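You operate a simulated robot arm through the tools that you are given. There is no shell and no other tool. Be economical: measure what you need, move in short steps, check, and stop when the job is done.

You are at the controls of a simulated robot arm. One attempt, no reset.

Task
Pack the scarf that the lid's card names and fasten the suitcase.
Fine: shut the lid and turn both catches level.

It is judged by the outcome, as a careful person would: the job done as asked, and still so three seconds after it is handed in. It fails if anything else is knocked over, pushed out of place, dropped, spilled or broken. Lids that push on must go on centred and level and be pressed home; caps that screw on are set level and turned clockwise until they are tight.

Robot
A 7-joint arm with a two-finger parallel gripper, fixed in place. Base frame: the origin is at the foot of the arm, x ahead of it, y to its left, z up; the work surface is at about z = 0.62. Readings come in m, degrees, newtons and seconds.
With the tool pointing down near the work surface it reaches from about 0.12 to 0.64 m from the base axis. Its first joint turns from -66.0 to 66.0 degrees. Payload 2.4 kg.
The TCP is the grasp point between the finger pads, 0.03 m short of the fingertips. In the tool frame z runs along the fingers and y along their closing line. The gripper opens to 0.094 m. The fingers are 0.028 m wide and 0.01 m thick; the gripper's body (0.05 by 0.096 m) begins 0.055 m behind the TCP.
Orientation is that of the tool frame in the base frame, as a unit quaternion [x, y, z, w]. With the fingers straight down and closing along the base's y, the tool's x points along the base's -x, its y along +y and its z along -z.

Tools
- The arm moves only by the tool step_arm. Its argument "deltas" is text: rows parted by semicolons, each of 7 numbers parted by spaces: the shift along the base's x, y, z in m, then the turn, a rotation vector about the base's x, y, z in degrees, then the opening, from 0 (shut) to 1 (fully open). In form: tx ty tz ax ay az gripper; .... A call has 1 to 8 rows; each row shifts and turns the commanded pose from where the row before left it. Rows are played at 5 a second. More than 0.05 m and 8.6 degrees between two rows, or a gripper value outside its range, and nothing of the call is played. Where a pose cannot be reached the arm comes as near as it can. A force on the tool above 50 N (or 10 N above the force at the start of the call, whichever is more), or a blocked arm, ends the call early, and 0.2 s more pass. The fingers move at their own pace (about 0.153 m/s each) and stop on an object; they squeeze with about 23 N. The grip force told is the motor's: it shows also when the fingers shut on nothing. Time passes only in rows, and 0.2 s behind the last, so rows that do not move let the fingers close. The reply holds the time, the measured pose of the TCP, the force on the tool along the base axes, the opening and the grip force, in the units named above and with some noise, with the torque about the TCP (base axes, N m) and any sound that the robot's microphone picked up.
- Cameras (640 x 400 px; columns grow to the right, rows downward): "scene" is fixed at [0.0287, 0.4651, 1.4446]; the picture's right is [-0.83, -0.56, 0.00], its down [-0.33, 0.48, -0.82] and it looks along [0.46, -0.67, -0.58] (base axes); focal length 363 px, centre (320, 200). "wrist" rides on the gripper at [0.076, 0.014, -0.102] in the tool frame; the picture's right is [-0.18, 0.98, 0.00], its down [-0.75, -0.14, -0.64] and it looks along [-0.63, -0.12, 0.77] (tool axes); focal length 243 px, centre (320, 200). There is no depth. A picture from a camera that has moved, and an enlarged one, comes with that camera's place and axes in the base frame and with its lens.
- capture(camera): a new picture of that camera. The clock stands still meanwhile.
- close_up(camera, box): a new picture of the part [left, top, right, bottom] of that camera's present view, enlarged. The clock stands still meanwhile.
- hand_in(): hands the job in; it is judged then, once.

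Work in short steps. Places have to be worked out from the pictures, the camera data and where the tool is seen: move nearer, look again, correct. Check each grasp and each placing, and mend what went wrong. You have 120 turns and 68 pictures in all, those below and enlarged ones among them. Open the gripper and draw the arm clear of the work before you hand the job in, unless the task says otherwise; then end with one line.

The tools are called after "Request:" by a JSON object that holds its "op" and its "data". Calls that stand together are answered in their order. step_arm: Moves the arm, as the interface text tells. Its arguments: {"type":"object","properties":{"deltas":{"type":"string"}},"required":["deltas"]} The other tools are called the same way: capture (camera) takes a picture; close_up (camera, box) takes an enlarged picture of a part of a camera's view; hand_in () hands the job in.

At the start:

```text
time_s: 0.0
eef_pos: [0.3769, -0.0106, 1.1544]
ee_rot: [0.0, 1.0, 0.0, 0.0]
ft_force: [0.2, 0.7, 0.8]
wrist_torque: [-0.03, -0.03, -0.03]
grip_width: 0.0938
grip_force: 0.1
```

scene: 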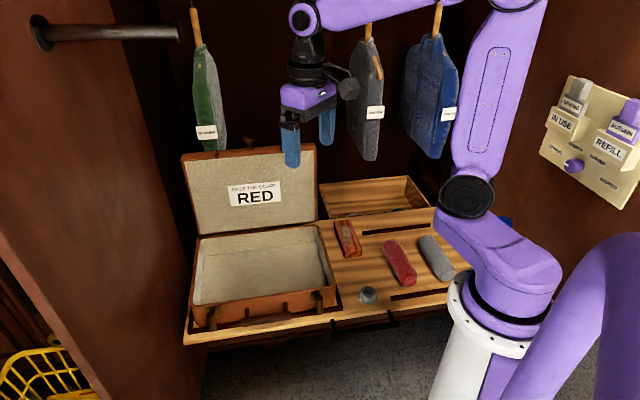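
wrist: 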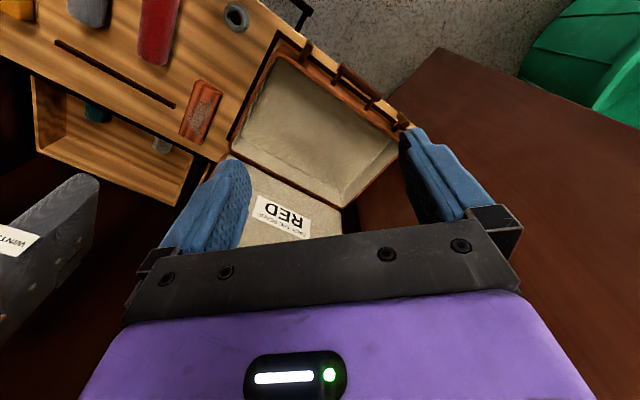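

The card reads RED, the red scarf roll is on the slatted shelf. I take enlarged looks at the suitcase and the items.

Request:
{"op": "close_up", "data": {"camera": "scene", "box": [170, 130, 350, 340]}}

Request:
{"op": "close_up", "data": {"camera": "scene", "box": [310, 170, 480, 320]}}

```text
1.90 times, centred on (260, 235) of scene
camera zoom: at [0.0287, 0.4651, 1.4446], right [-0.83, -0.56, 0.0], down [-0.33, 0.48, -0.82], along [0.46, -0.67, -0.58], focal length 691 px, centre (434, 133)
```

zoom: 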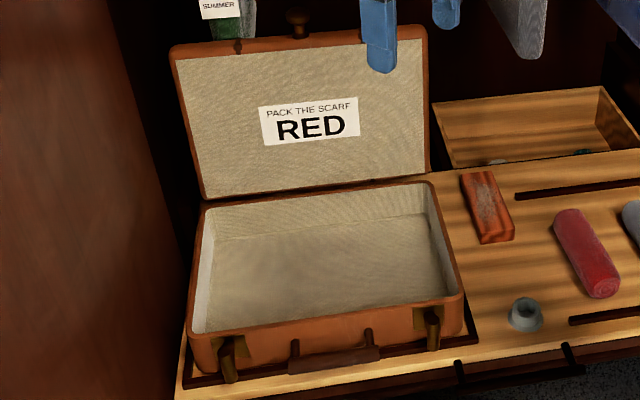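

```text
2.67 times, centred on (395, 245) of scene
camera zoom: at [0.0287, 0.4651, 1.4446], right [-0.83, -0.56, 0.0], down [-0.33, 0.48, -0.82], along [0.46, -0.67, -0.58], focal length 968 px, centre (120, 80)
```

zoom: 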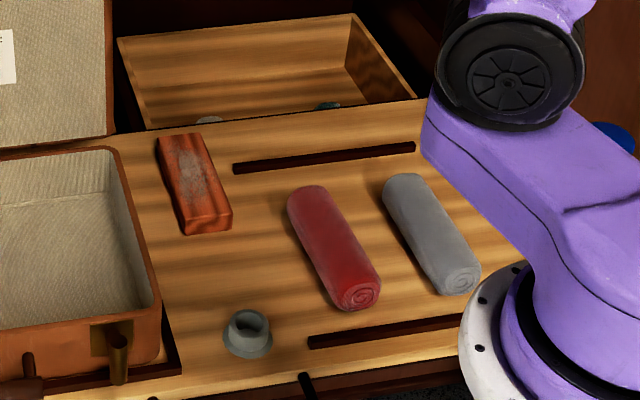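

The red scarf lies near (0.28, -0.33), its axis running about 45° to the base; the case is turned the same way. I turn the tool -45° and go above the scarf.

Request:
{"op": "step_arm", "data": {"deltas": "-0.012 -0.02 -0.036 0 0 -5.625 1;-0.012 -0.03 -0.036 0 0 -5.625 1;-0.012 -0.03 -0.036 0 0 -5.625 1;-0.012 -0.03 -0.036 0 0 -5.625 1;-0.012 -0.03 -0.036 0 0 -5.625 1;-0.012 -0.03 -0.036 0 0 -5.625 1;-0.012 -0.03 -0.036 0 0 -5.625 1;-0.012 -0.03 -0.030 0 0 -5.625 1"}}

Request:
{"op": "capture", "data": {"camera": "wrist"}}

Request:
{"op": "capture", "data": {"camera": "scene"}}

```text
time_s: 1.8
eef_pos: [0.2805, -0.2416, 0.8705]
ee_rot: [0.384, 0.923, 0.001, 0.0]
ft_force: [0.1, -0.8, 0.2]
wrist_torque: [0.03, 0.0, 0.02]
grip_width: 0.0939
grip_force: 0.0
```

```text
63 pictures are left
camera wrist: at [0.2366, -0.1768, 0.9705], right [0.83, 0.56, 0.0], down [0.43, -0.63, 0.64], along [0.36, -0.53, -0.77], focal length 243 px, centre (320, 200)
```

wrist: 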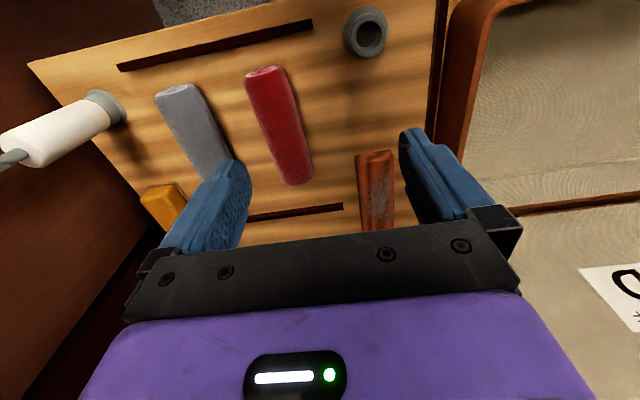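

```text
62 pictures are left
```

scene: 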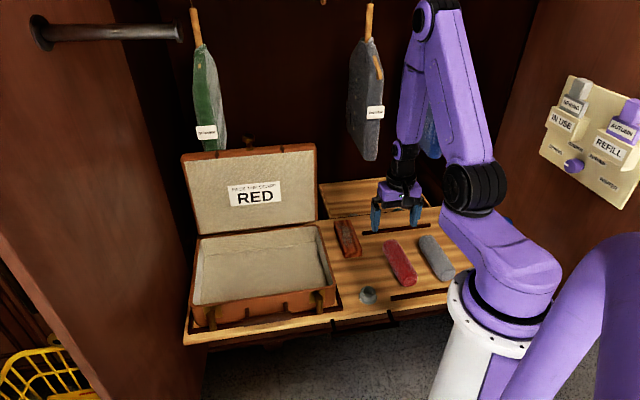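

The wrist view confirms the red scarf's centre at about (0.28, -0.33). I go over it and descend.

Request:
{"op": "step_arm", "data": {"deltas": "0 -0.044 0 0 0 0 1;0 -0.045 0 0 0 0 1;0 0 -0.045 0 0 0 1;0 0 -0.045 0 0 0 1;0 0 -0.045 0 0 0 1"}}

Request:
{"op": "capture", "data": {"camera": "wrist"}}

```text
time_s: 3.0
eef_pos: [0.2808, -0.328, 0.7391]
ee_rot: [0.383, 0.924, 0.0, 0.0]
ft_force: [-0.1, -0.1, 0.6]
wrist_torque: [-0.01, -0.01, -0.03]
grip_width: 0.0941
grip_force: 0.1
```

```text
61 pictures are left
camera wrist: at [0.2366, -0.2638, 0.8391], right [0.82, 0.57, 0.0], down [0.43, -0.63, 0.64], along [0.36, -0.53, -0.77], focal length 243 px, centre (320, 200)
```

wrist: 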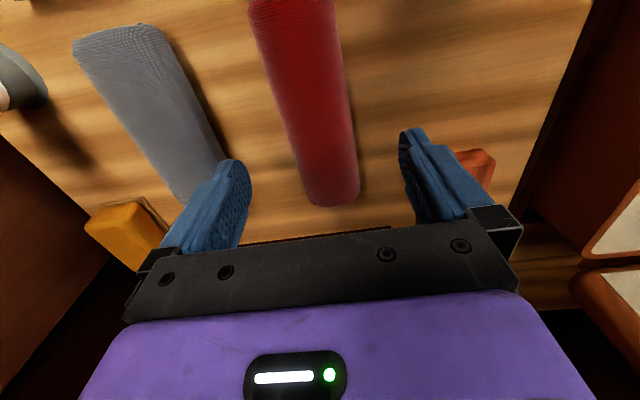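

Alignment is good and the brush is clear. Descend onto the scarf and close.

Request:
{"op": "step_arm", "data": {"deltas": "0 0 -0.04 0 0 0 1;0 0 -0.03 0 0 0 1;0 0 -0.01 0 0 0 1;0 0 0 0 0 0 0;0 0 0 0 0 0 0;0 0 0 0 0 0 0"}}

```text
time_s: 4.4
eef_pos: [0.2807, -0.3291, 0.6587]
ee_rot: [0.382, 0.924, 0.001, 0.0]
ft_force: [0.0, 0.1, 0.0]
wrist_torque: [-0.02, -0.05, -0.03]
grip_width: 0.0585
grip_force: 22.9
```

Gripped at 0.0585 m. Lift it.

Request:
{"op": "step_arm", "data": {"deltas": "0 0 0.03 0 0 0 0;0 0 0.04 0 0 0 0;0 0 0.045 0 0 0 0;0 0 0.045 0 0 0 0;0.035 0.028 0 0 0 0 0;0.035 0.029 0 0 0 0 0;0.035 0.029 0 0 0 0 0;0.035 0.029 0 0 0 0 0"}}

Request:
{"op": "step_arm", "data": {"deltas": "0.035 0.029 0 0 0 0 0;0.035 0.029 0 0 0 0 0;0.035 0.029 0 0 0 0 0;0.035 0.027 0 0 0 0 0;0 0 0 0 0 0 0"}}

Request:
{"op": "capture", "data": {"camera": "wrist"}}

Request:
{"op": "capture", "data": {"camera": "scene"}}

```text
time_s: 6.2
eef_pos: [0.4209, -0.2127, 0.8181]
ee_rot: [0.383, 0.924, 0.0, 0.0]
ft_force: [0.1, 0.4, 0.7]
wrist_torque: [-0.02, -0.02, 0.03]
grip_width: 0.0001
grip_force: 22.7
```

```text
time_s: 7.4
eef_pos: [0.5599, -0.1003, 0.8194]
ee_rot: [0.383, 0.924, 0.0, 0.001]
ft_force: [0.2, -0.8, -0.9]
wrist_torque: [0.02, 0.0, 0.01]
grip_width: 0.0
grip_force: 23.4
```

```text
60 pictures are left
camera wrist: at [0.5158, -0.0363, 0.9202], right [0.83, 0.56, 0.0], down [0.43, -0.63, 0.64], along [0.36, -0.53, -0.77], focal length 243 px, centre (320, 200)
```

wrist: 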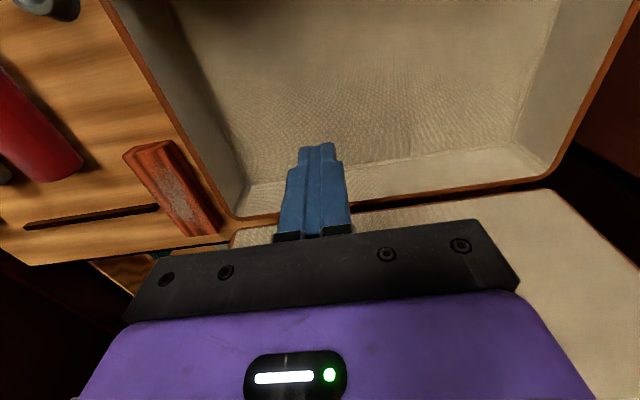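

```text
59 pictures are left
```

scene: 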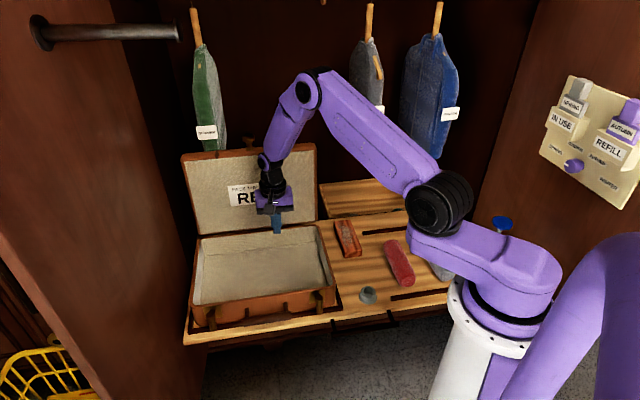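

The scarf slipped out (opening 0) and still lies on the shelf. I go back for a lower grip.

Request:
{"op": "step_arm", "data": {"deltas": "-0.035 -0.029 0 0 0 0 0;-0.035 -0.029 0 0 0 0 0;-0.035 -0.029 0 0 0 0 0;-0.035 -0.029 0 0 0 0 0.5;-0.035 -0.029 0 0 0 0 1;-0.035 -0.029 0 0 0 0 1;-0.035 -0.029 0 0 0 0 1;-0.035 -0.026 0 0 0 0 1"}}

Request:
{"op": "step_arm", "data": {"deltas": "0 0 -0.04 0 0 0 1;0 0 -0.04 0 0 0 1"}}

Request:
{"op": "capture", "data": {"camera": "wrist"}}

Request:
{"op": "close_up", "data": {"camera": "scene", "box": [310, 170, 480, 320]}}

```text
time_s: 9.2
eef_pos: [0.278, -0.3306, 0.8179]
ee_rot: [0.381, 0.924, 0.0, 0.0]
ft_force: [0.4, -0.1, 0.7]
wrist_torque: [0.0, 0.01, 0.0]
grip_width: 0.094
grip_force: 0.0
```

```text
time_s: 9.8
eef_pos: [0.2808, -0.331, 0.7409]
ee_rot: [0.382, 0.924, 0.0, 0.0]
ft_force: [0.2, 0.3, 0.0]
wrist_torque: [0.02, -0.03, 0.02]
grip_width: 0.094
grip_force: 0.1
```

```text
58 pictures are left
camera wrist: at [0.2361, -0.2661, 0.8414], right [0.82, 0.57, 0.0], down [0.43, -0.63, 0.64], along [0.36, -0.53, -0.77], focal length 243 px, centre (320, 200)
```

wrist: 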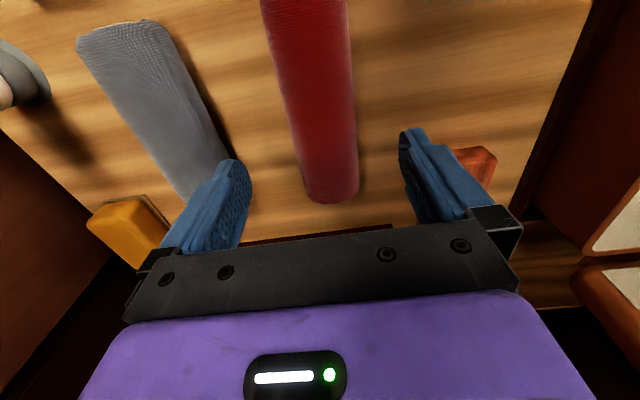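

```text
2.67 times, centred on (395, 245) of scene
camera zoom: at [0.0287, 0.4651, 1.4446], right [-0.83, -0.56, 0.0], down [-0.33, 0.48, -0.82], along [0.46, -0.67, -0.58], focal length 968 px, centre (120, 80)
```

zoom: 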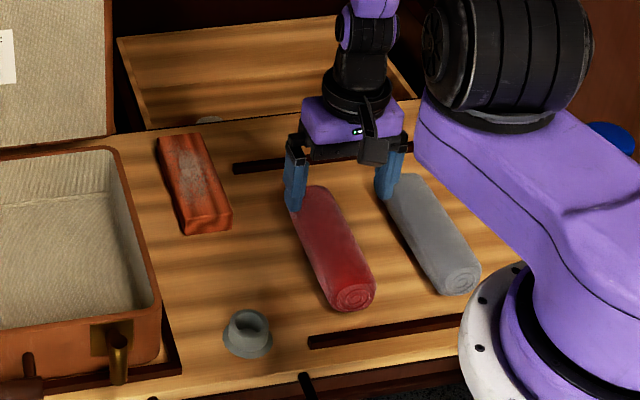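

The scarf has aligned itself with the fingers; the pads were above its middle before. I go lower this time, to about z = 0.651, and close.

Request:
{"op": "step_arm", "data": {"deltas": "0 0 -0.04 0 0 0 1;0 0 -0.035 0 0 0 1;0 0 -0.01 0 0 0 1;0 0 -0.005 0 0 0 1;0 0 0 0 0 0 0;0 0 0 0 0 0 0;0 0 0 0 0 0 0;0 0 0 0 0 0 0"}}

Request:
{"op": "capture", "data": {"camera": "wrist"}}

```text
time_s: 11.0
eef_pos: [0.2838, -0.3306, 0.65]
ee_rot: [0.379, 0.926, -0.001, 0.002]
ft_force: [-0.9, 2.1, 8.1]
wrist_torque: [0.17, -0.16, -0.16]
grip_width: 0.0583
grip_force: 23.7
stopped in row 5: the force on the tool passed its limit at 108 N (the readings are from after the stop); the commanded pose is now the measured one
```

```text
56 pictures are left
camera wrist: at [0.2389, -0.2658, 0.751], right [0.82, 0.57, 0.0], down [0.44, -0.63, 0.65], along [0.37, -0.53, -0.76], focal length 243 px, centre (320, 200)
```

wrist: 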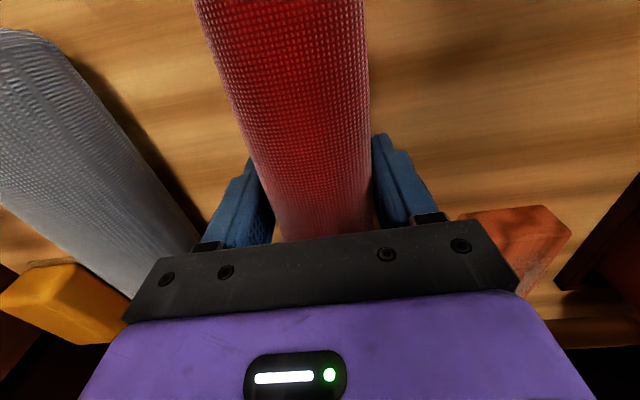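

The tips touched the surface but the grip is well around the scarf. Lift slowly and check.

Request:
{"op": "step_arm", "data": {"deltas": "0 0 0.003 0 0 0 0;0 0 0 0 0 0 0;0 0 0.008 0 0 0 0;0 0 0.01 0 0 0 0;0 0 0.01 0 0 0 0;0 0 0.01 0 0 0 0"}}

Request:
{"op": "capture", "data": {"camera": "wrist"}}

```text
time_s: 12.4
eef_pos: [0.2855, -0.3294, 0.6909]
ee_rot: [0.379, 0.925, -0.001, 0.002]
ft_force: [0.3, -0.4, -1.6]
wrist_torque: [-0.05, 0.01, -0.01]
grip_width: 0.0582
grip_force: 22.5
```

```text
55 pictures are left
camera wrist: at [0.2401, -0.2656, 0.7917], right [0.82, 0.57, 0.0], down [0.44, -0.63, 0.65], along [0.37, -0.53, -0.76], focal length 243 px, centre (320, 200)
```

wrist: 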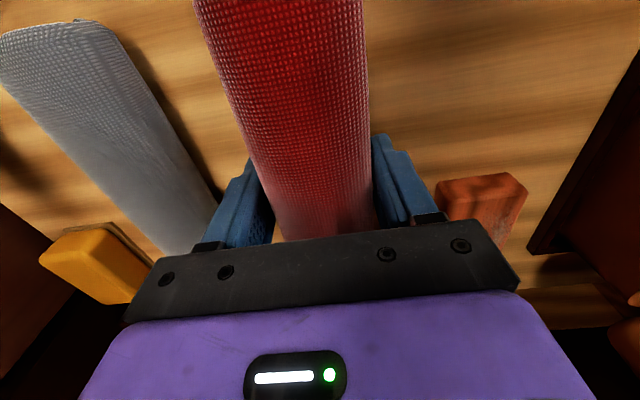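

It holds. Lift further and move gently above the case.

Request:
{"op": "step_arm", "data": {"deltas": "0 0 0.02 0 0 0 0;0 0 0.025 0 0 0 0;0 0 0.025 0 0 0 0;0 0 0.025 0 0 0 0;0 0 0.015 0 0 0 0;0.02 0.0167 0 0 0 0 0;0.027 0.0226 0 0 0 0 0;0.027 0.0226 0 0 0 0 0"}}

Request:
{"op": "step_arm", "data": {"deltas": "0.027 0.0226 0 0 0 0 0;0.027 0.0226 0 0 0 0 0;0.027 0.0226 0 0 0 0 0;0.027 0.0226 0 0 0 0 0;0.027 0.0226 0 0 0 0 0;0.027 0.0226 0 0 0 0 0;0.027 0.0226 0 0 0 0 0;0.0115 0.0096 0 0 0 0 0"}}

Request:
{"op": "capture", "data": {"camera": "wrist"}}

Request:
{"op": "capture", "data": {"camera": "scene"}}

```text
time_s: 14.2
eef_pos: [0.3572, -0.2681, 0.801]
ee_rot: [0.378, 0.926, -0.002, 0.002]
ft_force: [-0.5, 0.5, -1.5]
wrist_torque: [0.0, 0.01, 0.0]
grip_width: 0.0583
grip_force: 22.5
```

```text
time_s: 16.0
eef_pos: [0.5606, -0.0989, 0.8006]
ee_rot: [0.379, 0.925, -0.002, 0.002]
ft_force: [0.9, -0.3, -1.5]
wrist_torque: [0.01, -0.02, -0.02]
grip_width: 0.0583
grip_force: 23.5
```

```text
54 pictures are left
camera wrist: at [0.5162, -0.0353, 0.9014], right [0.82, 0.57, 0.0], down [0.44, -0.63, 0.65], along [0.37, -0.53, -0.76], focal length 243 px, centre (320, 200)
```

wrist: 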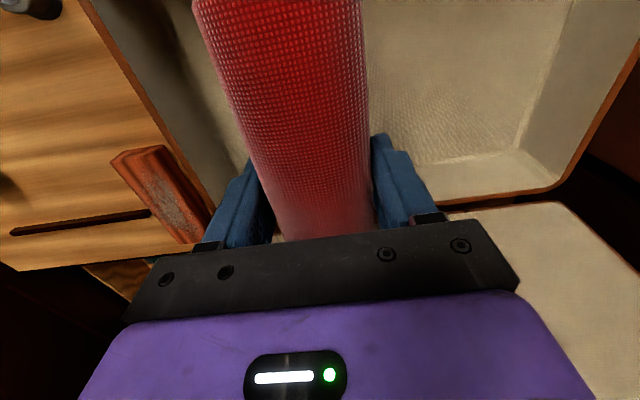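

```text
53 pictures are left
```

scene: 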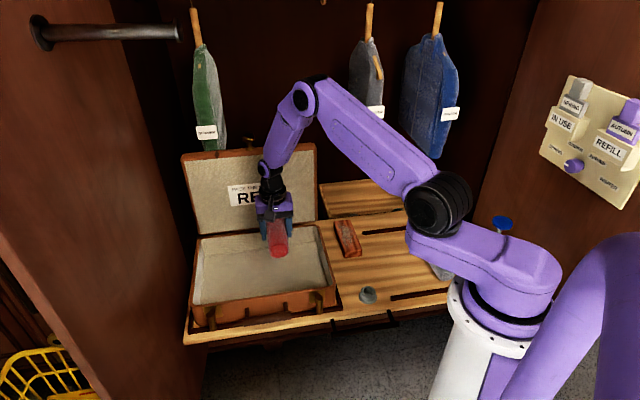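

The scarf is over the case's middle. I lower it, slowly near the floor.

Request:
{"op": "step_arm", "data": {"deltas": "0 0 -0.03 0 0 0 0;0 0 -0.04 0 0 0 0;0 0 -0.04 0 0 0 0;0 0 -0.015 0 0 0 0;0 0 -0.005 0 0 0 0"}}

Request:
{"op": "step_arm", "data": {"deltas": "0 0 -0.003 0 0 0 0;0 0 -0.003 0 0 0 0;0 0 -0.003 0 0 0 0;0 0 0 0 0 0 0"}}

Request:
{"op": "capture", "data": {"camera": "scene"}}

```text
time_s: 17.2
eef_pos: [0.5584, -0.1013, 0.6734]
ee_rot: [0.378, 0.926, -0.003, 0.003]
ft_force: [-1.0, 0.1, -1.0]
wrist_torque: [-0.02, -0.01, -0.01]
grip_width: 0.0577
grip_force: 23.1
```

```text
time_s: 18.2
eef_pos: [0.5597, -0.1007, 0.6614]
ee_rot: [0.379, 0.926, -0.003, 0.003]
ft_force: [0.8, -0.1, -1.2]
wrist_torque: [-0.03, 0.02, -0.02]
grip_width: 0.0581
grip_force: 22.7
```

```text
52 pictures are left
```

scene: 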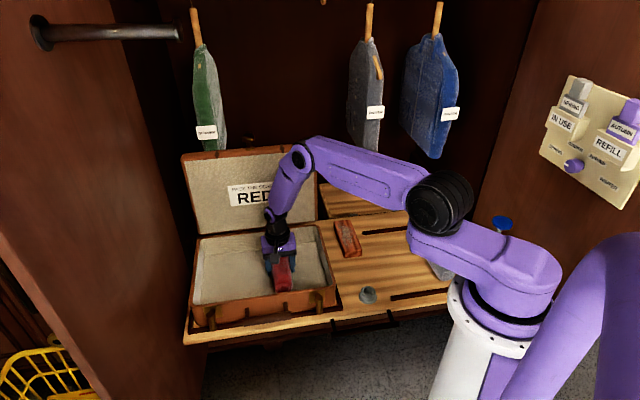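

No contact yet at z 0.661; lower a few millimetres more, then release.

Request:
{"op": "step_arm", "data": {"deltas": "0 0 -0.003 0 0 0 0;0 0 -0.002 0 0 0 0;0 0 -0.002 0 0 0 0;0 0 0 0 0 0 0"}}

```text
time_s: 19.1
eef_pos: [0.5613, -0.1025, 0.6596]
ee_rot: [0.38, 0.925, -0.002, 0.003]
ft_force: [-6.3, 0.9, 12.7]
wrist_torque: [0.13, -0.16, 0.05]
grip_width: 0.0583
grip_force: 23.4
stopped in row 4: the force on the tool passed its limit at 52 N (the readings are from after the stop); the commanded pose is now the measured one
```

On the floor. Raise a hair, open, and go up.

Request:
{"op": "step_arm", "data": {"deltas": "0 0 0.002 0 0 0 0;0 0 0 0 0 0 0.8;0 0 0 0 0 0 0.9;0 0 0.03 0 0 0 0.9;0 0 0.045 0 0 0 0.9;0 0 0.045 0 0 0 0.9;0 0 0.045 0 0 0 0.9;0 0 0.045 0 0 0 0.9"}}

Request:
{"op": "capture", "data": {"camera": "scene"}}

Request:
{"op": "capture", "data": {"camera": "wrist"}}

```text
time_s: 20.9
eef_pos: [0.5611, -0.1027, 0.8694]
ee_rot: [0.378, 0.926, -0.002, 0.002]
ft_force: [-1.1, -0.1, 0.9]
wrist_torque: [-0.05, 0.0, 0.02]
grip_width: 0.085
grip_force: 0.1
```

```text
51 pictures are left
```

scene: 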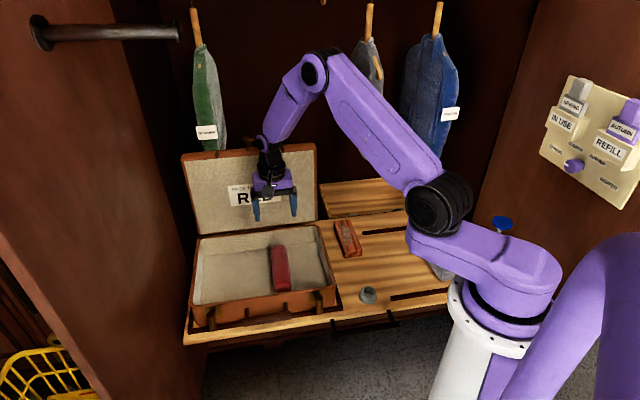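

```text
50 pictures are left
camera wrist: at [0.5161, -0.0386, 0.9698], right [0.82, 0.57, 0.0], down [0.44, -0.63, 0.65], along [0.37, -0.53, -0.76], focal length 243 px, centre (320, 200)
```

wrist: 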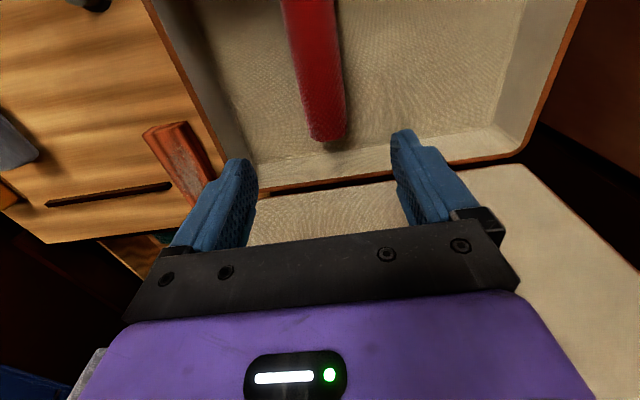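

The scarf is lying well inside the case. The lid's right edge is near (0.55–0.58, -0.29 to -0.31); I plan to straddle that edge from the right with the fingers and swing the lid over. First I move right and yaw +90°.

Request:
{"op": "step_arm", "data": {"deltas": "-0.022 -0.022 0.012 0 0 8.2 0.9;-0.022 -0.022 0.012 0 0 8.2 0.9;-0.022 -0.022 0.012 0 0 8.2 0.9;-0.022 -0.022 0.012 0 0 8.2 0.9;-0.022 -0.022 0.012 0 0 8.2 0.9;-0.022 -0.022 0.012 0 0 8.2 0.9;-0.022 -0.022 0.012 0 0 8.2 0.9;-0.022 -0.022 0.012 0 0 8.2 0.9"}}

Request:
{"op": "step_arm", "data": {"deltas": "0 0 0 0 0 8.2 1;0 0 0 0 0 8.2 1;0 0 0 0 0 7.4 1;0.005 -0.005 0 5.3 -5.3 0 1;0.01 -0.01 0 5.3 -5.3 0 1;0.01 -0.01 0 5.3 -5.3 0 1;0.01 -0.01 0 5.3 -5.3 0 1"}}

Request:
{"op": "capture", "data": {"camera": "wrist"}}

Request:
{"op": "capture", "data": {"camera": "scene"}}

```text
time_s: 22.8
eef_pos: [0.3836, -0.2811, 0.9678]
ee_rot: [-0.184, 0.983, 0.0, 0.002]
ft_force: [-0.8, 0.0, 1.6]
wrist_torque: [0.01, -0.01, 0.02]
grip_width: 0.0847
grip_force: 0.0
```

```text
time_s: 24.4
eef_pos: [0.4196, -0.313, 0.9666]
ee_rot: [-0.367, 0.892, 0.101, 0.243]
ft_force: [-0.6, -0.7, 0.3]
wrist_torque: [0.03, -0.03, -0.02]
grip_width: 0.0938
grip_force: 0.1
```

```text
49 pictures are left
camera wrist: at [0.3263, -0.387, 1.015], right [-0.58, 0.81, 0.09], down [0.33, 0.13, 0.94], along [0.74, 0.57, -0.34], focal length 243 px, centre (320, 200)
```

wrist: 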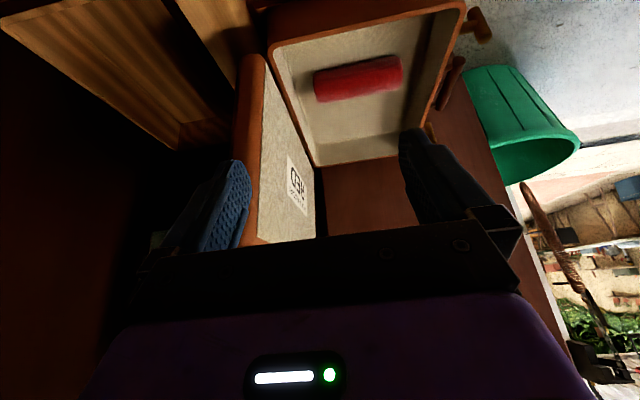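

```text
48 pictures are left
```

scene: 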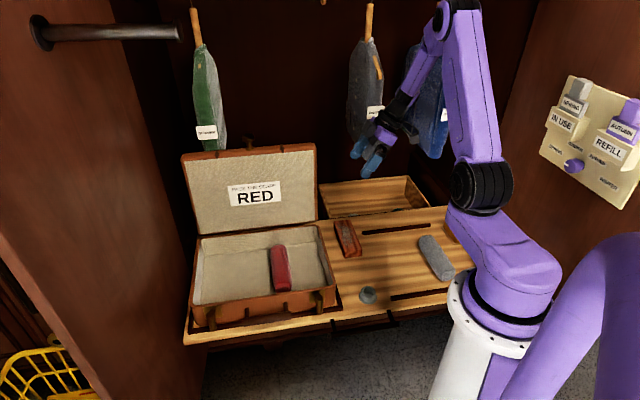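

The lid is nearly upright, its right edge about 0.03 m thick, at d ≈ 0.60–0.63 along the case's depth. I finish the tilt and line the open fingers up with that edge, still to the right of it.

Request:
{"op": "step_arm", "data": {"deltas": "0.014 -0.014 -0.01 5.3 -5.3 0 1;0.014 -0.014 -0.01 5.3 -5.3 0 1;0.014 -0.014 -0.01 0 0 0 1;0.014 -0.014 -0.01 0 0 0 1;0.014 -0.014 0 0 0 0 1"}}

Request:
{"op": "capture", "data": {"camera": "wrist"}}

Request:
{"op": "close_up", "data": {"camera": "scene", "box": [240, 80, 460, 230]}}

```text
time_s: 25.6
eef_pos: [0.4887, -0.3826, 0.9249]
ee_rot: [-0.352, 0.853, 0.148, 0.356]
ft_force: [-0.6, 0.7, -0.3]
wrist_torque: [-0.02, 0.0, 0.06]
grip_width: 0.0938
grip_force: 0.0
```

```text
47 pictures are left
camera wrist: at [0.3885, -0.4619, 0.9426], right [-0.6, 0.79, 0.13], down [0.15, -0.05, 0.99], along [0.78, 0.61, -0.09], focal length 243 px, centre (320, 200)
```

wrist: 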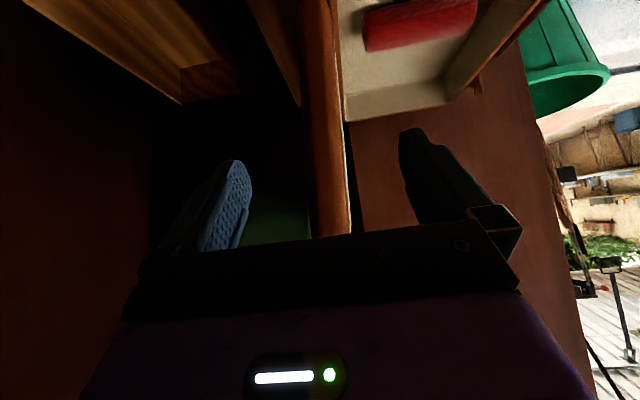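

```text
2.67 times, centred on (350, 155) of scene
camera zoom: at [0.0287, 0.4651, 1.4446], right [-0.83, -0.56, 0.0], down [-0.33, 0.48, -0.82], along [0.46, -0.67, -0.58], focal length 968 px, centre (240, 320)
```

zoom: 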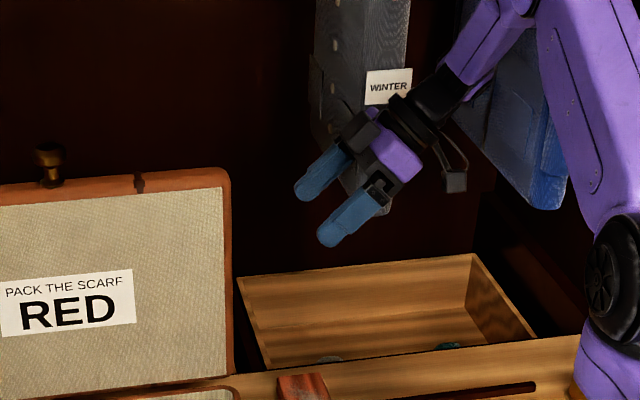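

The lid edge is centred between the fingers. I advance along the lid so the fingers straddle its edge.

Request:
{"op": "step_arm", "data": {"deltas": "0.022 0.022 -0.005 0 0 0 1;0.022 0.022 -0.005 0 0 0 1;0.022 0.022 -0.005 0 0 0 1;0.022 0.022 -0.005 0 0 0 1"}}

Request:
{"op": "capture", "data": {"camera": "wrist"}}

Request:
{"op": "close_up", "data": {"camera": "scene", "box": [240, 80, 460, 230]}}

```text
time_s: 26.6
eef_pos: [0.5783, -0.2936, 0.9079]
ee_rot: [-0.352, 0.853, 0.148, 0.356]
ft_force: [0.4, -0.6, -0.4]
wrist_torque: [0.03, 0.0, 0.02]
grip_width: 0.094
grip_force: 0.0
```

```text
45 pictures are left
camera wrist: at [0.4777, -0.3734, 0.9242], right [-0.6, 0.79, 0.13], down [0.15, -0.05, 0.99], along [0.78, 0.61, -0.09], focal length 243 px, centre (320, 200)
```

wrist: 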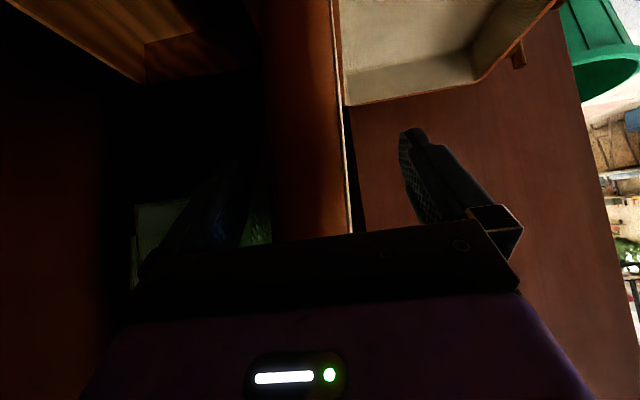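

```text
2.67 times, centred on (350, 155) of scene
camera zoom: at [0.0287, 0.465, 1.4446], right [-0.83, -0.56, 0.0], down [-0.33, 0.48, -0.82], along [0.46, -0.67, -0.58], focal length 968 px, centre (240, 320)
```

zoom: 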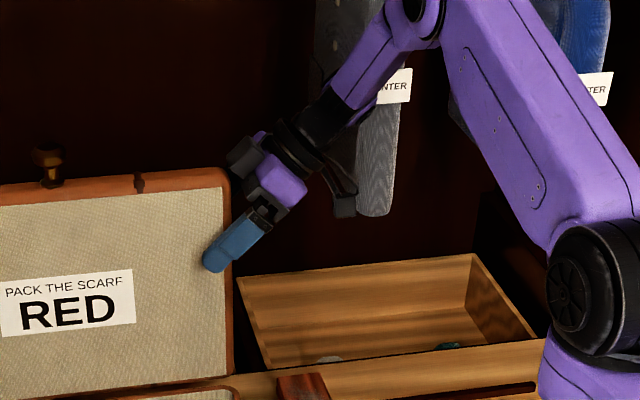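

The fingers straddle the edge by about 2.5 cm. I narrow the gap to 0.061 m, then swing the lid along its arc about the hinge in small steps.

Request:
{"op": "step_arm", "data": {"deltas": "0 0 0 0 0 0 0.65;-0.006 0.006 0 0 0 0 0.65;-0.006 0.006 0 0 0 0 0.65;-0.0196 0.0196 -0.003 -5.3 -5.3 0 0.65;-0.0191 0.0191 -0.007 -5.3 -5.3 0 0.65"}}

Request:
{"op": "capture", "data": {"camera": "scene"}}

```text
time_s: 27.8
eef_pos: [0.5268, -0.2455, 0.8971]
ee_rot: [-0.395, 0.827, 0.033, 0.399]
ft_force: [-2.1, -1.3, 8.6]
wrist_torque: [-0.08, -0.18, -0.01]
grip_width: 0.0623
grip_force: 1.3
```

```text
43 pictures are left
```

scene: 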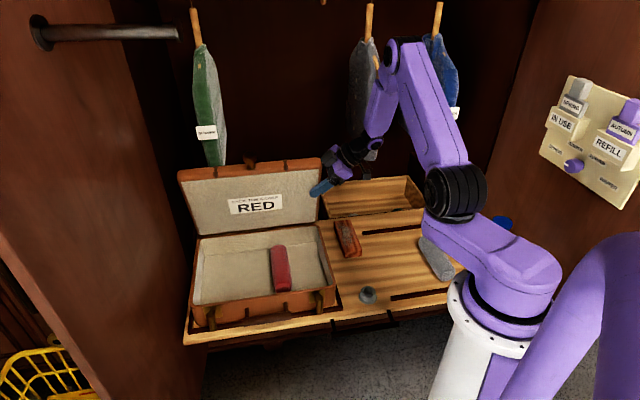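

The lid follows. Continue along the arc.

Request:
{"op": "step_arm", "data": {"deltas": "-0.0184 0.0184 -0.010 -5.3 -5.3 0 0.65;-0.0173 0.0173 -0.0136 -5.3 -5.3 0 0.65;-0.0158 0.0158 -0.0166 -5.3 -5.3 0 0.65"}}

Request:
{"op": "capture", "data": {"camera": "scene"}}

```text
time_s: 28.1
eef_pos: [0.5306, -0.2415, 0.8974]
ee_rot: [-0.418, 0.811, 0.021, 0.409]
ft_force: [-6.0, -5.7, 3.1]
wrist_torque: [0.47, -0.44, 0.03]
grip_width: 0.0611
grip_force: 0.1
stopped in row 1: the force on the tool passed its limit at 77 N (the readings are from after the stop); the commanded pose is now the measured one
```

```text
42 pictures are left
```

scene: 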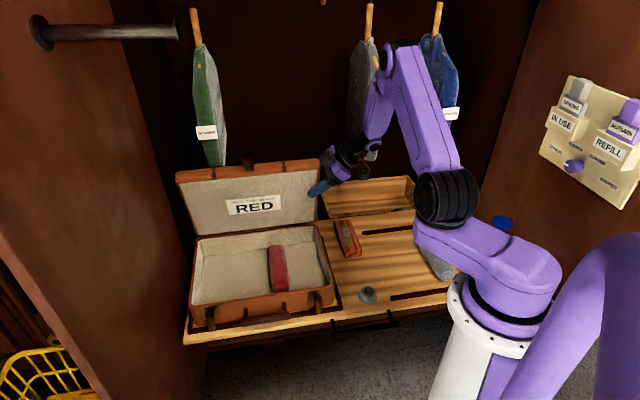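

Something blocked with a push along -w on the tool, so perhaps the palm touches the lid's side. Look closer.

Request:
{"op": "close_up", "data": {"camera": "scene", "box": [170, 130, 390, 330]}}

Request:
{"op": "capture", "data": {"camera": "wrist"}}

```text
2.00 times, centred on (280, 230) of scene
camera zoom: at [0.0285, 0.4649, 1.4446], right [-0.83, -0.56, 0.0], down [-0.33, 0.48, -0.82], along [0.46, -0.67, -0.58], focal length 726 px, centre (400, 140)
```

zoom: 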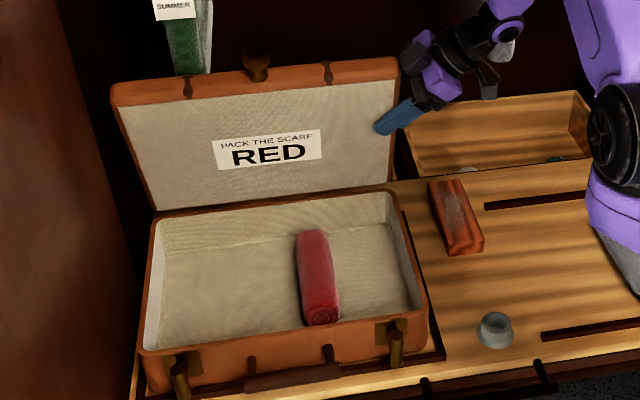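

```text
40 pictures are left
camera wrist: at [0.4301, -0.3198, 0.9071], right [-0.62, 0.76, -0.18], down [-0.08, 0.17, 0.98], along [0.78, 0.63, -0.04], focal length 243 px, centre (320, 200)
```

wrist: 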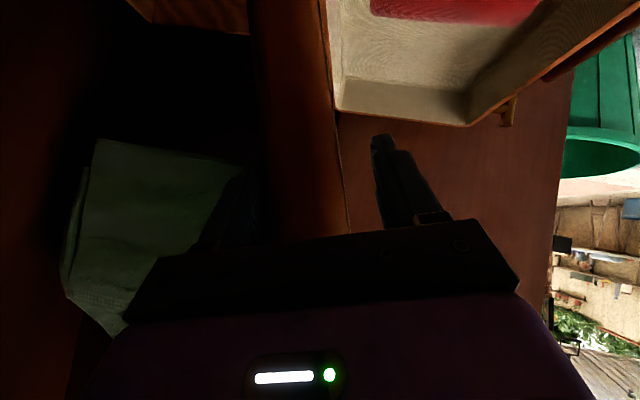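

The case was nudged about 1 cm along its width by my palm. I back off 1.2 cm along -w so only the fingertips overlap the lid, then continue with smaller pushes.

Request:
{"op": "step_arm", "data": {"deltas": "-0.0085 -0.0085 0 0 0 0 0.65;-0.0092 0.0092 -0.005 -2.6 -2.6 0 0.65;-0.0092 0.0092 -0.005 -2.6 -2.6 0 0.65"}}

Request:
{"op": "capture", "data": {"camera": "wrist"}}

```text
time_s: 28.7
eef_pos: [0.5293, -0.2353, 0.8973]
ee_rot: [-0.441, 0.794, 0.002, 0.418]
ft_force: [-6.2, -4.8, 2.5]
wrist_torque: [0.37, -0.31, 0.05]
grip_width: 0.0613
grip_force: 0.1
stopped in row 3: the force on the tool passed its limit at 64 N (the readings are from after the stop); the commanded pose is now the measured one
```

```text
39 pictures are left
camera wrist: at [0.4301, -0.3178, 0.9063], right [-0.64, 0.73, -0.24], down [-0.13, 0.2, 0.97], along [0.76, 0.65, -0.04], focal length 243 px, centre (320, 200)
```

wrist: 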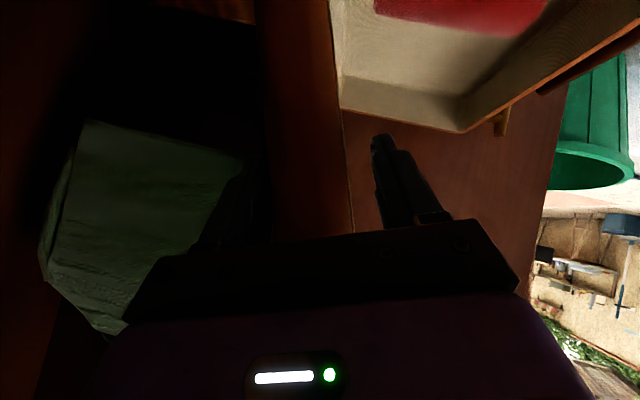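

The position doesn't follow the command—likely a wrist joint limit from the roll. I undo some of the roll and back off, then translate only.

Request:
{"op": "step_arm", "data": {"deltas": "0 0 0 4 4 0 0.8;-0.006 -0.006 0 4 4 0 0.8;-0.008 -0.008 0 4 4 0 0.9"}}

Request:
{"op": "close_up", "data": {"camera": "scene", "box": [170, 130, 390, 330]}}

```text
time_s: 29.5
eef_pos: [0.5148, -0.2453, 0.8967]
ee_rot: [-0.394, 0.828, 0.133, 0.376]
ft_force: [0.3, 0.4, -0.5]
wrist_torque: [0.0, 0.04, 0.0]
grip_width: 0.0852
grip_force: 0.5
```

```text
2.00 times, centred on (280, 230) of scene
camera zoom: at [0.0287, 0.4651, 1.4446], right [-0.83, -0.56, 0.0], down [-0.33, 0.48, -0.82], along [0.46, -0.67, -0.58], focal length 726 px, centre (400, 140)
```

zoom: 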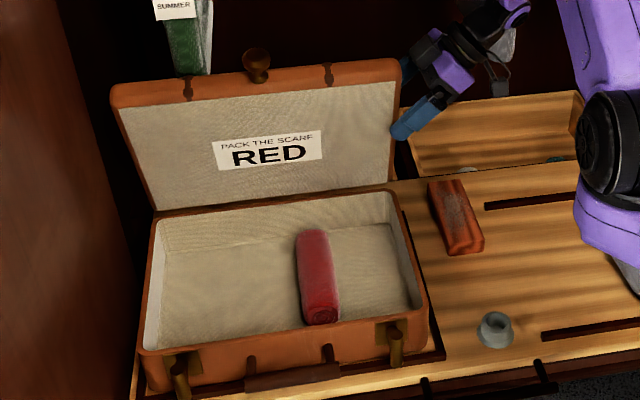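

The lid has tipped about 15° past upright and stays there (stiff hinge). I push on by translation only, with the fingers fully open.

Request:
{"op": "step_arm", "data": {"deltas": "0.004 0.004 0 0 0 0 1;-0.011 0.011 -0.006 0 0 0 1;-0.011 0.011 -0.007 0 0 0 1;-0.010 0.010 -0.006 0 0 0 1;-0.010 0.010 -0.006 0 0 0 1"}}

Request:
{"op": "close_up", "data": {"camera": "scene", "box": [170, 130, 390, 330]}}

```text
time_s: 30.7
eef_pos: [0.4765, -0.2006, 0.8723]
ee_rot: [-0.394, 0.828, 0.132, 0.376]
ft_force: [0.3, 0.2, 0.1]
wrist_torque: [0.02, 0.03, -0.01]
grip_width: 0.0942
grip_force: 0.1
```

```text
2.00 times, centred on (280, 230) of scene
camera zoom: at [0.0287, 0.4651, 1.4446], right [-0.83, -0.56, 0.0], down [-0.33, 0.48, -0.82], along [0.46, -0.67, -0.58], focal length 726 px, centre (400, 140)
```

zoom: 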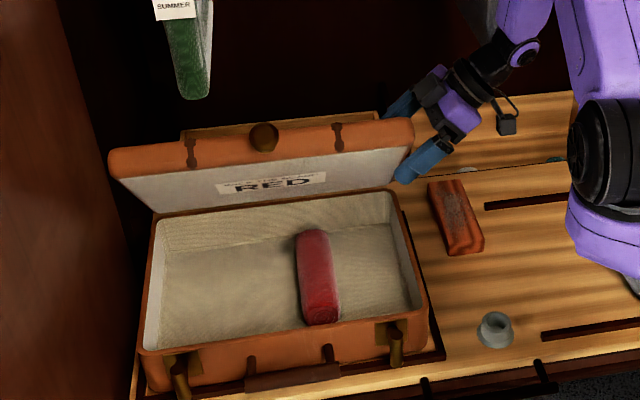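

It works with almost no force. Continue to about 45–50°.

Request:
{"op": "step_arm", "data": {"deltas": "-0.009 0.009 -0.007 0 0 0 1;-0.009 0.009 -0.008 0 0 0 1;-0.008 0.008 -0.009 0 0 0 1;-0.008 0.008 -0.010 0 0 0 1"}}

Request:
{"op": "close_up", "data": {"camera": "scene", "box": [170, 130, 390, 330]}}

Request:
{"op": "capture", "data": {"camera": "wrist"}}

```text
time_s: 31.4
eef_pos: [0.4642, -0.1886, 0.8629]
ee_rot: [-0.404, 0.822, 0.113, 0.386]
ft_force: [-1.0, -2.3, 5.6]
wrist_torque: [-0.39, -0.83, 0.12]
grip_width: 0.0937
grip_force: 0.2
stopped in row 3: the force on the tool passed its limit at 55 N (the readings are from after the stop); the commanded pose is now the measured one
```

```text
2.00 times, centred on (280, 230) of scene
camera zoom: at [0.0285, 0.4651, 1.4445], right [-0.83, -0.56, 0.0], down [-0.33, 0.48, -0.82], along [0.46, -0.67, -0.58], focal length 726 px, centre (400, 140)
```

zoom: 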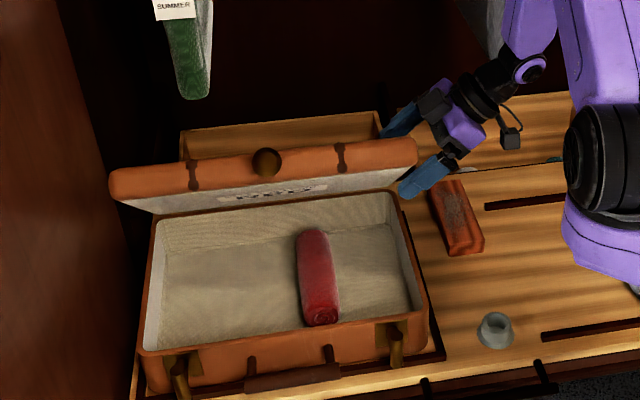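

```text
35 pictures are left
camera wrist: at [0.3685, -0.2738, 0.8726], right [-0.67, 0.74, 0.01], down [0.04, 0.02, 1.0], along [0.74, 0.67, -0.04], focal length 243 px, centre (320, 200)
```

wrist: 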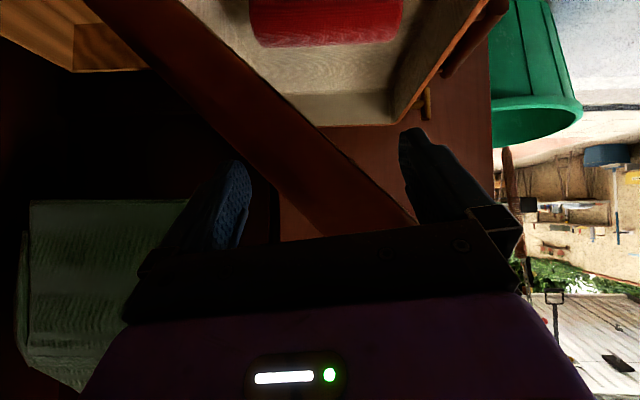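

The lid is at about 45°. I withdraw along -w to see whether it stays.

Request:
{"op": "step_arm", "data": {"deltas": "0 0 0.004 0 0 0 1;-0.014 -0.014 0 0 0 0 1;-0.02 -0.02 0 0 0 0 1;-0.02 -0.02 0.01 0 0 0 1;-0.01 -0.01 0.03 0 0 0 1"}}

Request:
{"op": "close_up", "data": {"camera": "scene", "box": [170, 130, 390, 330]}}

```text
time_s: 32.6
eef_pos: [0.4016, -0.2545, 0.9085]
ee_rot: [-0.402, 0.822, 0.114, 0.387]
ft_force: [-0.5, -0.6, 0.0]
wrist_torque: [-0.03, -0.01, 0.01]
grip_width: 0.0942
grip_force: 0.0
```

```text
2.00 times, centred on (280, 230) of scene
camera zoom: at [0.0287, 0.4651, 1.4446], right [-0.83, -0.56, 0.0], down [-0.33, 0.48, -0.82], along [0.46, -0.67, -0.58], focal length 726 px, centre (400, 140)
```

zoom: 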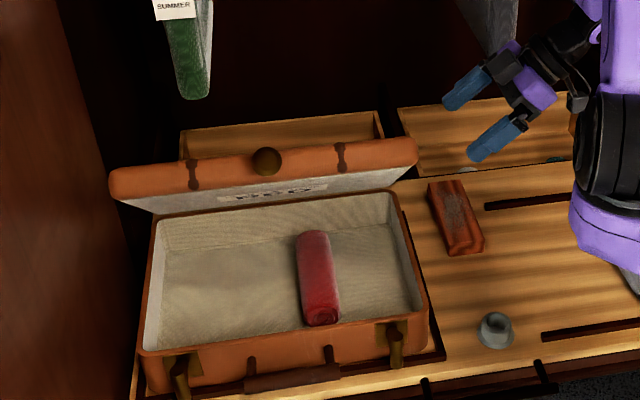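

The lid stays put by itself. I now straighten the tool, close the fingers, rise and go behind the lid's upper face to push it down along its arc.

Request:
{"op": "step_arm", "data": {"deltas": "0 0 0.035 -4.98 6.17 -1.11 0;0 0 0.035 -4.98 6.17 -1.11 0;0 0 0.035 -4.98 6.17 -1.11 0;0.01 0 0.015 -4.98 6.17 -1.11 0;0.03 0.0055 0 -4.98 6.17 -1.11 0;0.035 0.007 0 -4.98 6.17 -1.11 0;0.035 0.007 0 0 0 0 0;0.035 0.007 0 0 0 0 0"}}

Request:
{"op": "step_arm", "data": {"deltas": "0.035 0.007 0 0 0 0 0;0.005 0.001 0 0 0 0 0;0 0 -0.03 0 0 0 0;0 0 -0.03 0 0 0 0"}}

Request:
{"op": "capture", "data": {"camera": "scene"}}

Request:
{"op": "capture", "data": {"camera": "wrist"}}

```text
time_s: 34.4
eef_pos: [0.5468, -0.2268, 1.0265]
ee_rot: [-0.382, 0.924, 0.0, -0.002]
ft_force: [-0.4, 0.3, -0.2]
wrist_torque: [-0.03, -0.01, -0.01]
grip_width: 0.0002
grip_force: 22.8
```

```text
time_s: 35.4
eef_pos: [0.5893, -0.2152, 0.966]
ee_rot: [-0.382, 0.924, 0.0, 0.0]
ft_force: [-0.3, -0.9, 0.0]
wrist_torque: [-0.02, 0.01, -0.01]
grip_width: 0.0
grip_force: 23.4
```

```text
33 pictures are left
```

scene: 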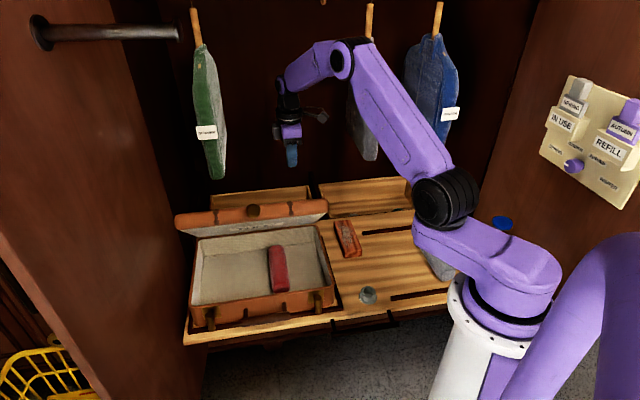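

```text
32 pictures are left
camera wrist: at [0.5236, -0.2586, 1.068], right [-0.57, 0.82, 0.0], down [0.63, 0.43, 0.64], along [0.53, 0.36, -0.77], focal length 243 px, centre (320, 200)
```

wrist: 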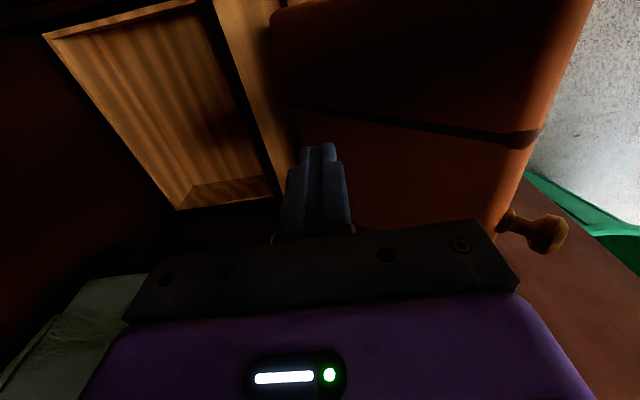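

The fingers are behind the lid. Lower, then push perpendicular to the lid along its arc.

Request:
{"op": "step_arm", "data": {"deltas": "0 0 -0.033 0 0 0 0;0 0 -0.033 0 0 0 0;-0.0205 0.0205 0 0 0 0 0;-0.0198 0.0198 -0.008 0 0 0 0;-0.0099 0.0099 -0.01 0 0 0 0;-0.0099 0.0099 -0.01 0 0 0 0"}}

Request:
{"op": "capture", "data": {"camera": "scene"}}

```text
time_s: 36.8
eef_pos: [0.5286, -0.1563, 0.8723]
ee_rot: [-0.383, 0.924, 0.0, 0.0]
ft_force: [-0.2, -0.7, 1.1]
wrist_torque: [-0.04, 0.03, 0.02]
grip_width: 0.0001
grip_force: 22.8
```

```text
31 pictures are left
```

scene: 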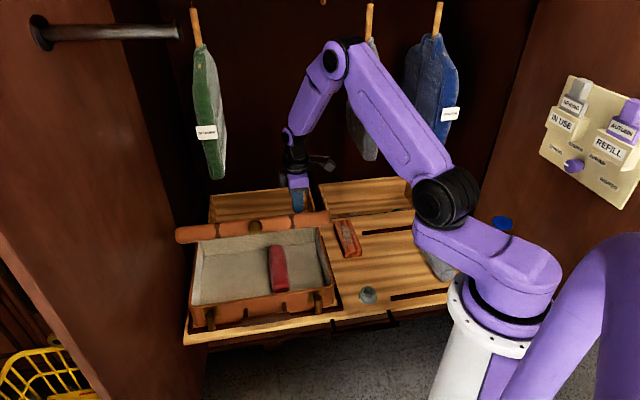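

The lid follows the push. Continue along the arc to about 75°.

Request:
{"op": "step_arm", "data": {"deltas": "-0.0085 0.0085 -0.013 0 0 0 0;-0.0085 0.0085 -0.013 0 0 0 0;-0.007 0.007 -0.0145 0 0 0 0;-0.007 0.007 -0.0145 0 0 0 0;-0.005 0.005 -0.0165 0 0 0 0"}}

Request:
{"op": "capture", "data": {"camera": "scene"}}

```text
time_s: 38.0
eef_pos: [0.4885, -0.1194, 0.8005]
ee_rot: [-0.383, 0.924, 0.001, 0.0]
ft_force: [-0.5, 0.5, -0.1]
wrist_torque: [0.02, 0.03, -0.01]
grip_width: 0.0
grip_force: 22.7
```

```text
30 pictures are left
```

scene: 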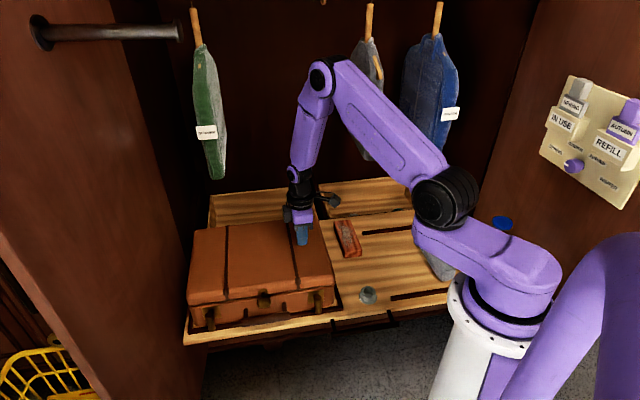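

The lid has closed. I press gently down to be sure it is seated.

Request:
{"op": "step_arm", "data": {"deltas": "0 0 -0.02 0 0 0 0;0 0 -0.015 0 0 0 0;0 0 -0.005 0 0 0 0;0 0 -0.004 0 0 0 0;0 0 -0.003 0 0 0 0;0 0 -0.003 0 0 0 0"}}

Request:
{"op": "close_up", "data": {"camera": "scene", "box": [170, 200, 370, 340]}}

```text
time_s: 38.6
eef_pos: [0.4901, -0.1207, 0.7702]
ee_rot: [-0.383, 0.924, -0.001, 0.001]
ft_force: [-5.0, -1.2, 20.8]
wrist_torque: [-0.04, 0.22, 0.08]
grip_width: 0.0001
grip_force: 23.6
stopped in row 3: the force on the tool passed its limit at 79 N (the readings are from after the stop); the commanded pose is now the measured one
```

```text
2.86 times, centred on (270, 270) of scene
camera zoom: at [0.0282, 0.4652, 1.4445], right [-0.83, -0.56, 0.0], down [-0.33, 0.48, -0.82], along [0.46, -0.67, -0.58], focal length 1037 px, centre (463, 0)
```

zoom: 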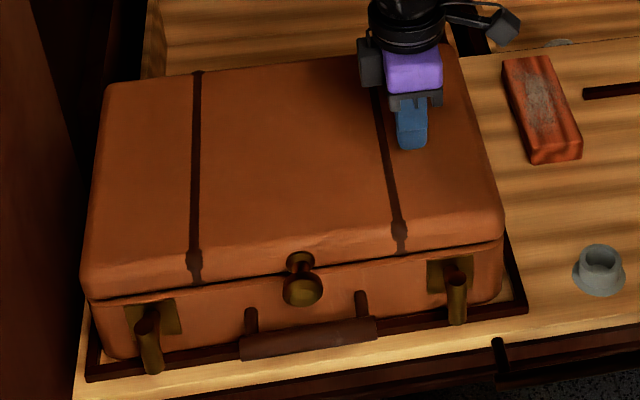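

The lid is seated (top at z ≈ 0.74). Now the catches: right one about (0.40, -0.06, 0.67), left about (0.595, 0.136, 0.67). I rise, turn back to yaw -45° and look at the right catch.

Request:
{"op": "step_arm", "data": {"deltas": "0 0 0.04 0 0 -8 0;-0.01 0.01 0.04 0 0 -8 0;-0.02 0.015 0.03 0 0 -8 0;-0.02 0.015 0 0 0 -8 0;-0.02 0.015 0 0 0 -8 0;-0.02 0.015 0 0 0 -8 0;-0.02 0.015 0 0 0 -8 0.4;-0.018 0.015 0 0 0 -8 0.4"}}

Request:
{"op": "step_arm", "data": {"deltas": "0 0 0 0 0 -8 0.4;0 0 -0.02 0 0 -8 0.4;0 0 -0.02 0 0 -8 0.4;0 0 -0.03 0 0 -2 0.4"}}

Request:
{"op": "capture", "data": {"camera": "wrist"}}

```text
time_s: 40.4
eef_pos: [0.3646, -0.02, 0.8814]
ee_rot: [0.166, 0.986, 0.0, 0.0]
ft_force: [-0.5, 0.9, -0.8]
wrist_torque: [-0.03, 0.01, 0.02]
grip_width: 0.0376
grip_force: 0.1
```

```text
time_s: 41.4
eef_pos: [0.3629, -0.0203, 0.811]
ee_rot: [0.384, 0.923, -0.001, 0.0]
ft_force: [0.2, 0.4, 0.2]
wrist_torque: [-0.01, 0.04, 0.0]
grip_width: 0.0375
grip_force: 0.1
```

```text
28 pictures are left
camera wrist: at [0.319, 0.0438, 0.9118], right [0.83, 0.56, 0.0], down [0.43, -0.63, 0.64], along [0.36, -0.53, -0.77], focal length 243 px, centre (320, 200)
```

wrist: 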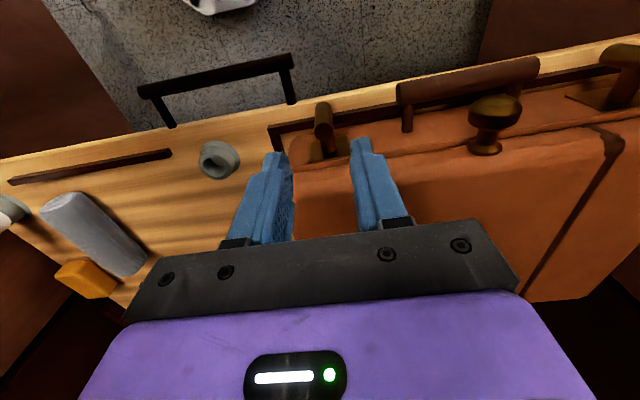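

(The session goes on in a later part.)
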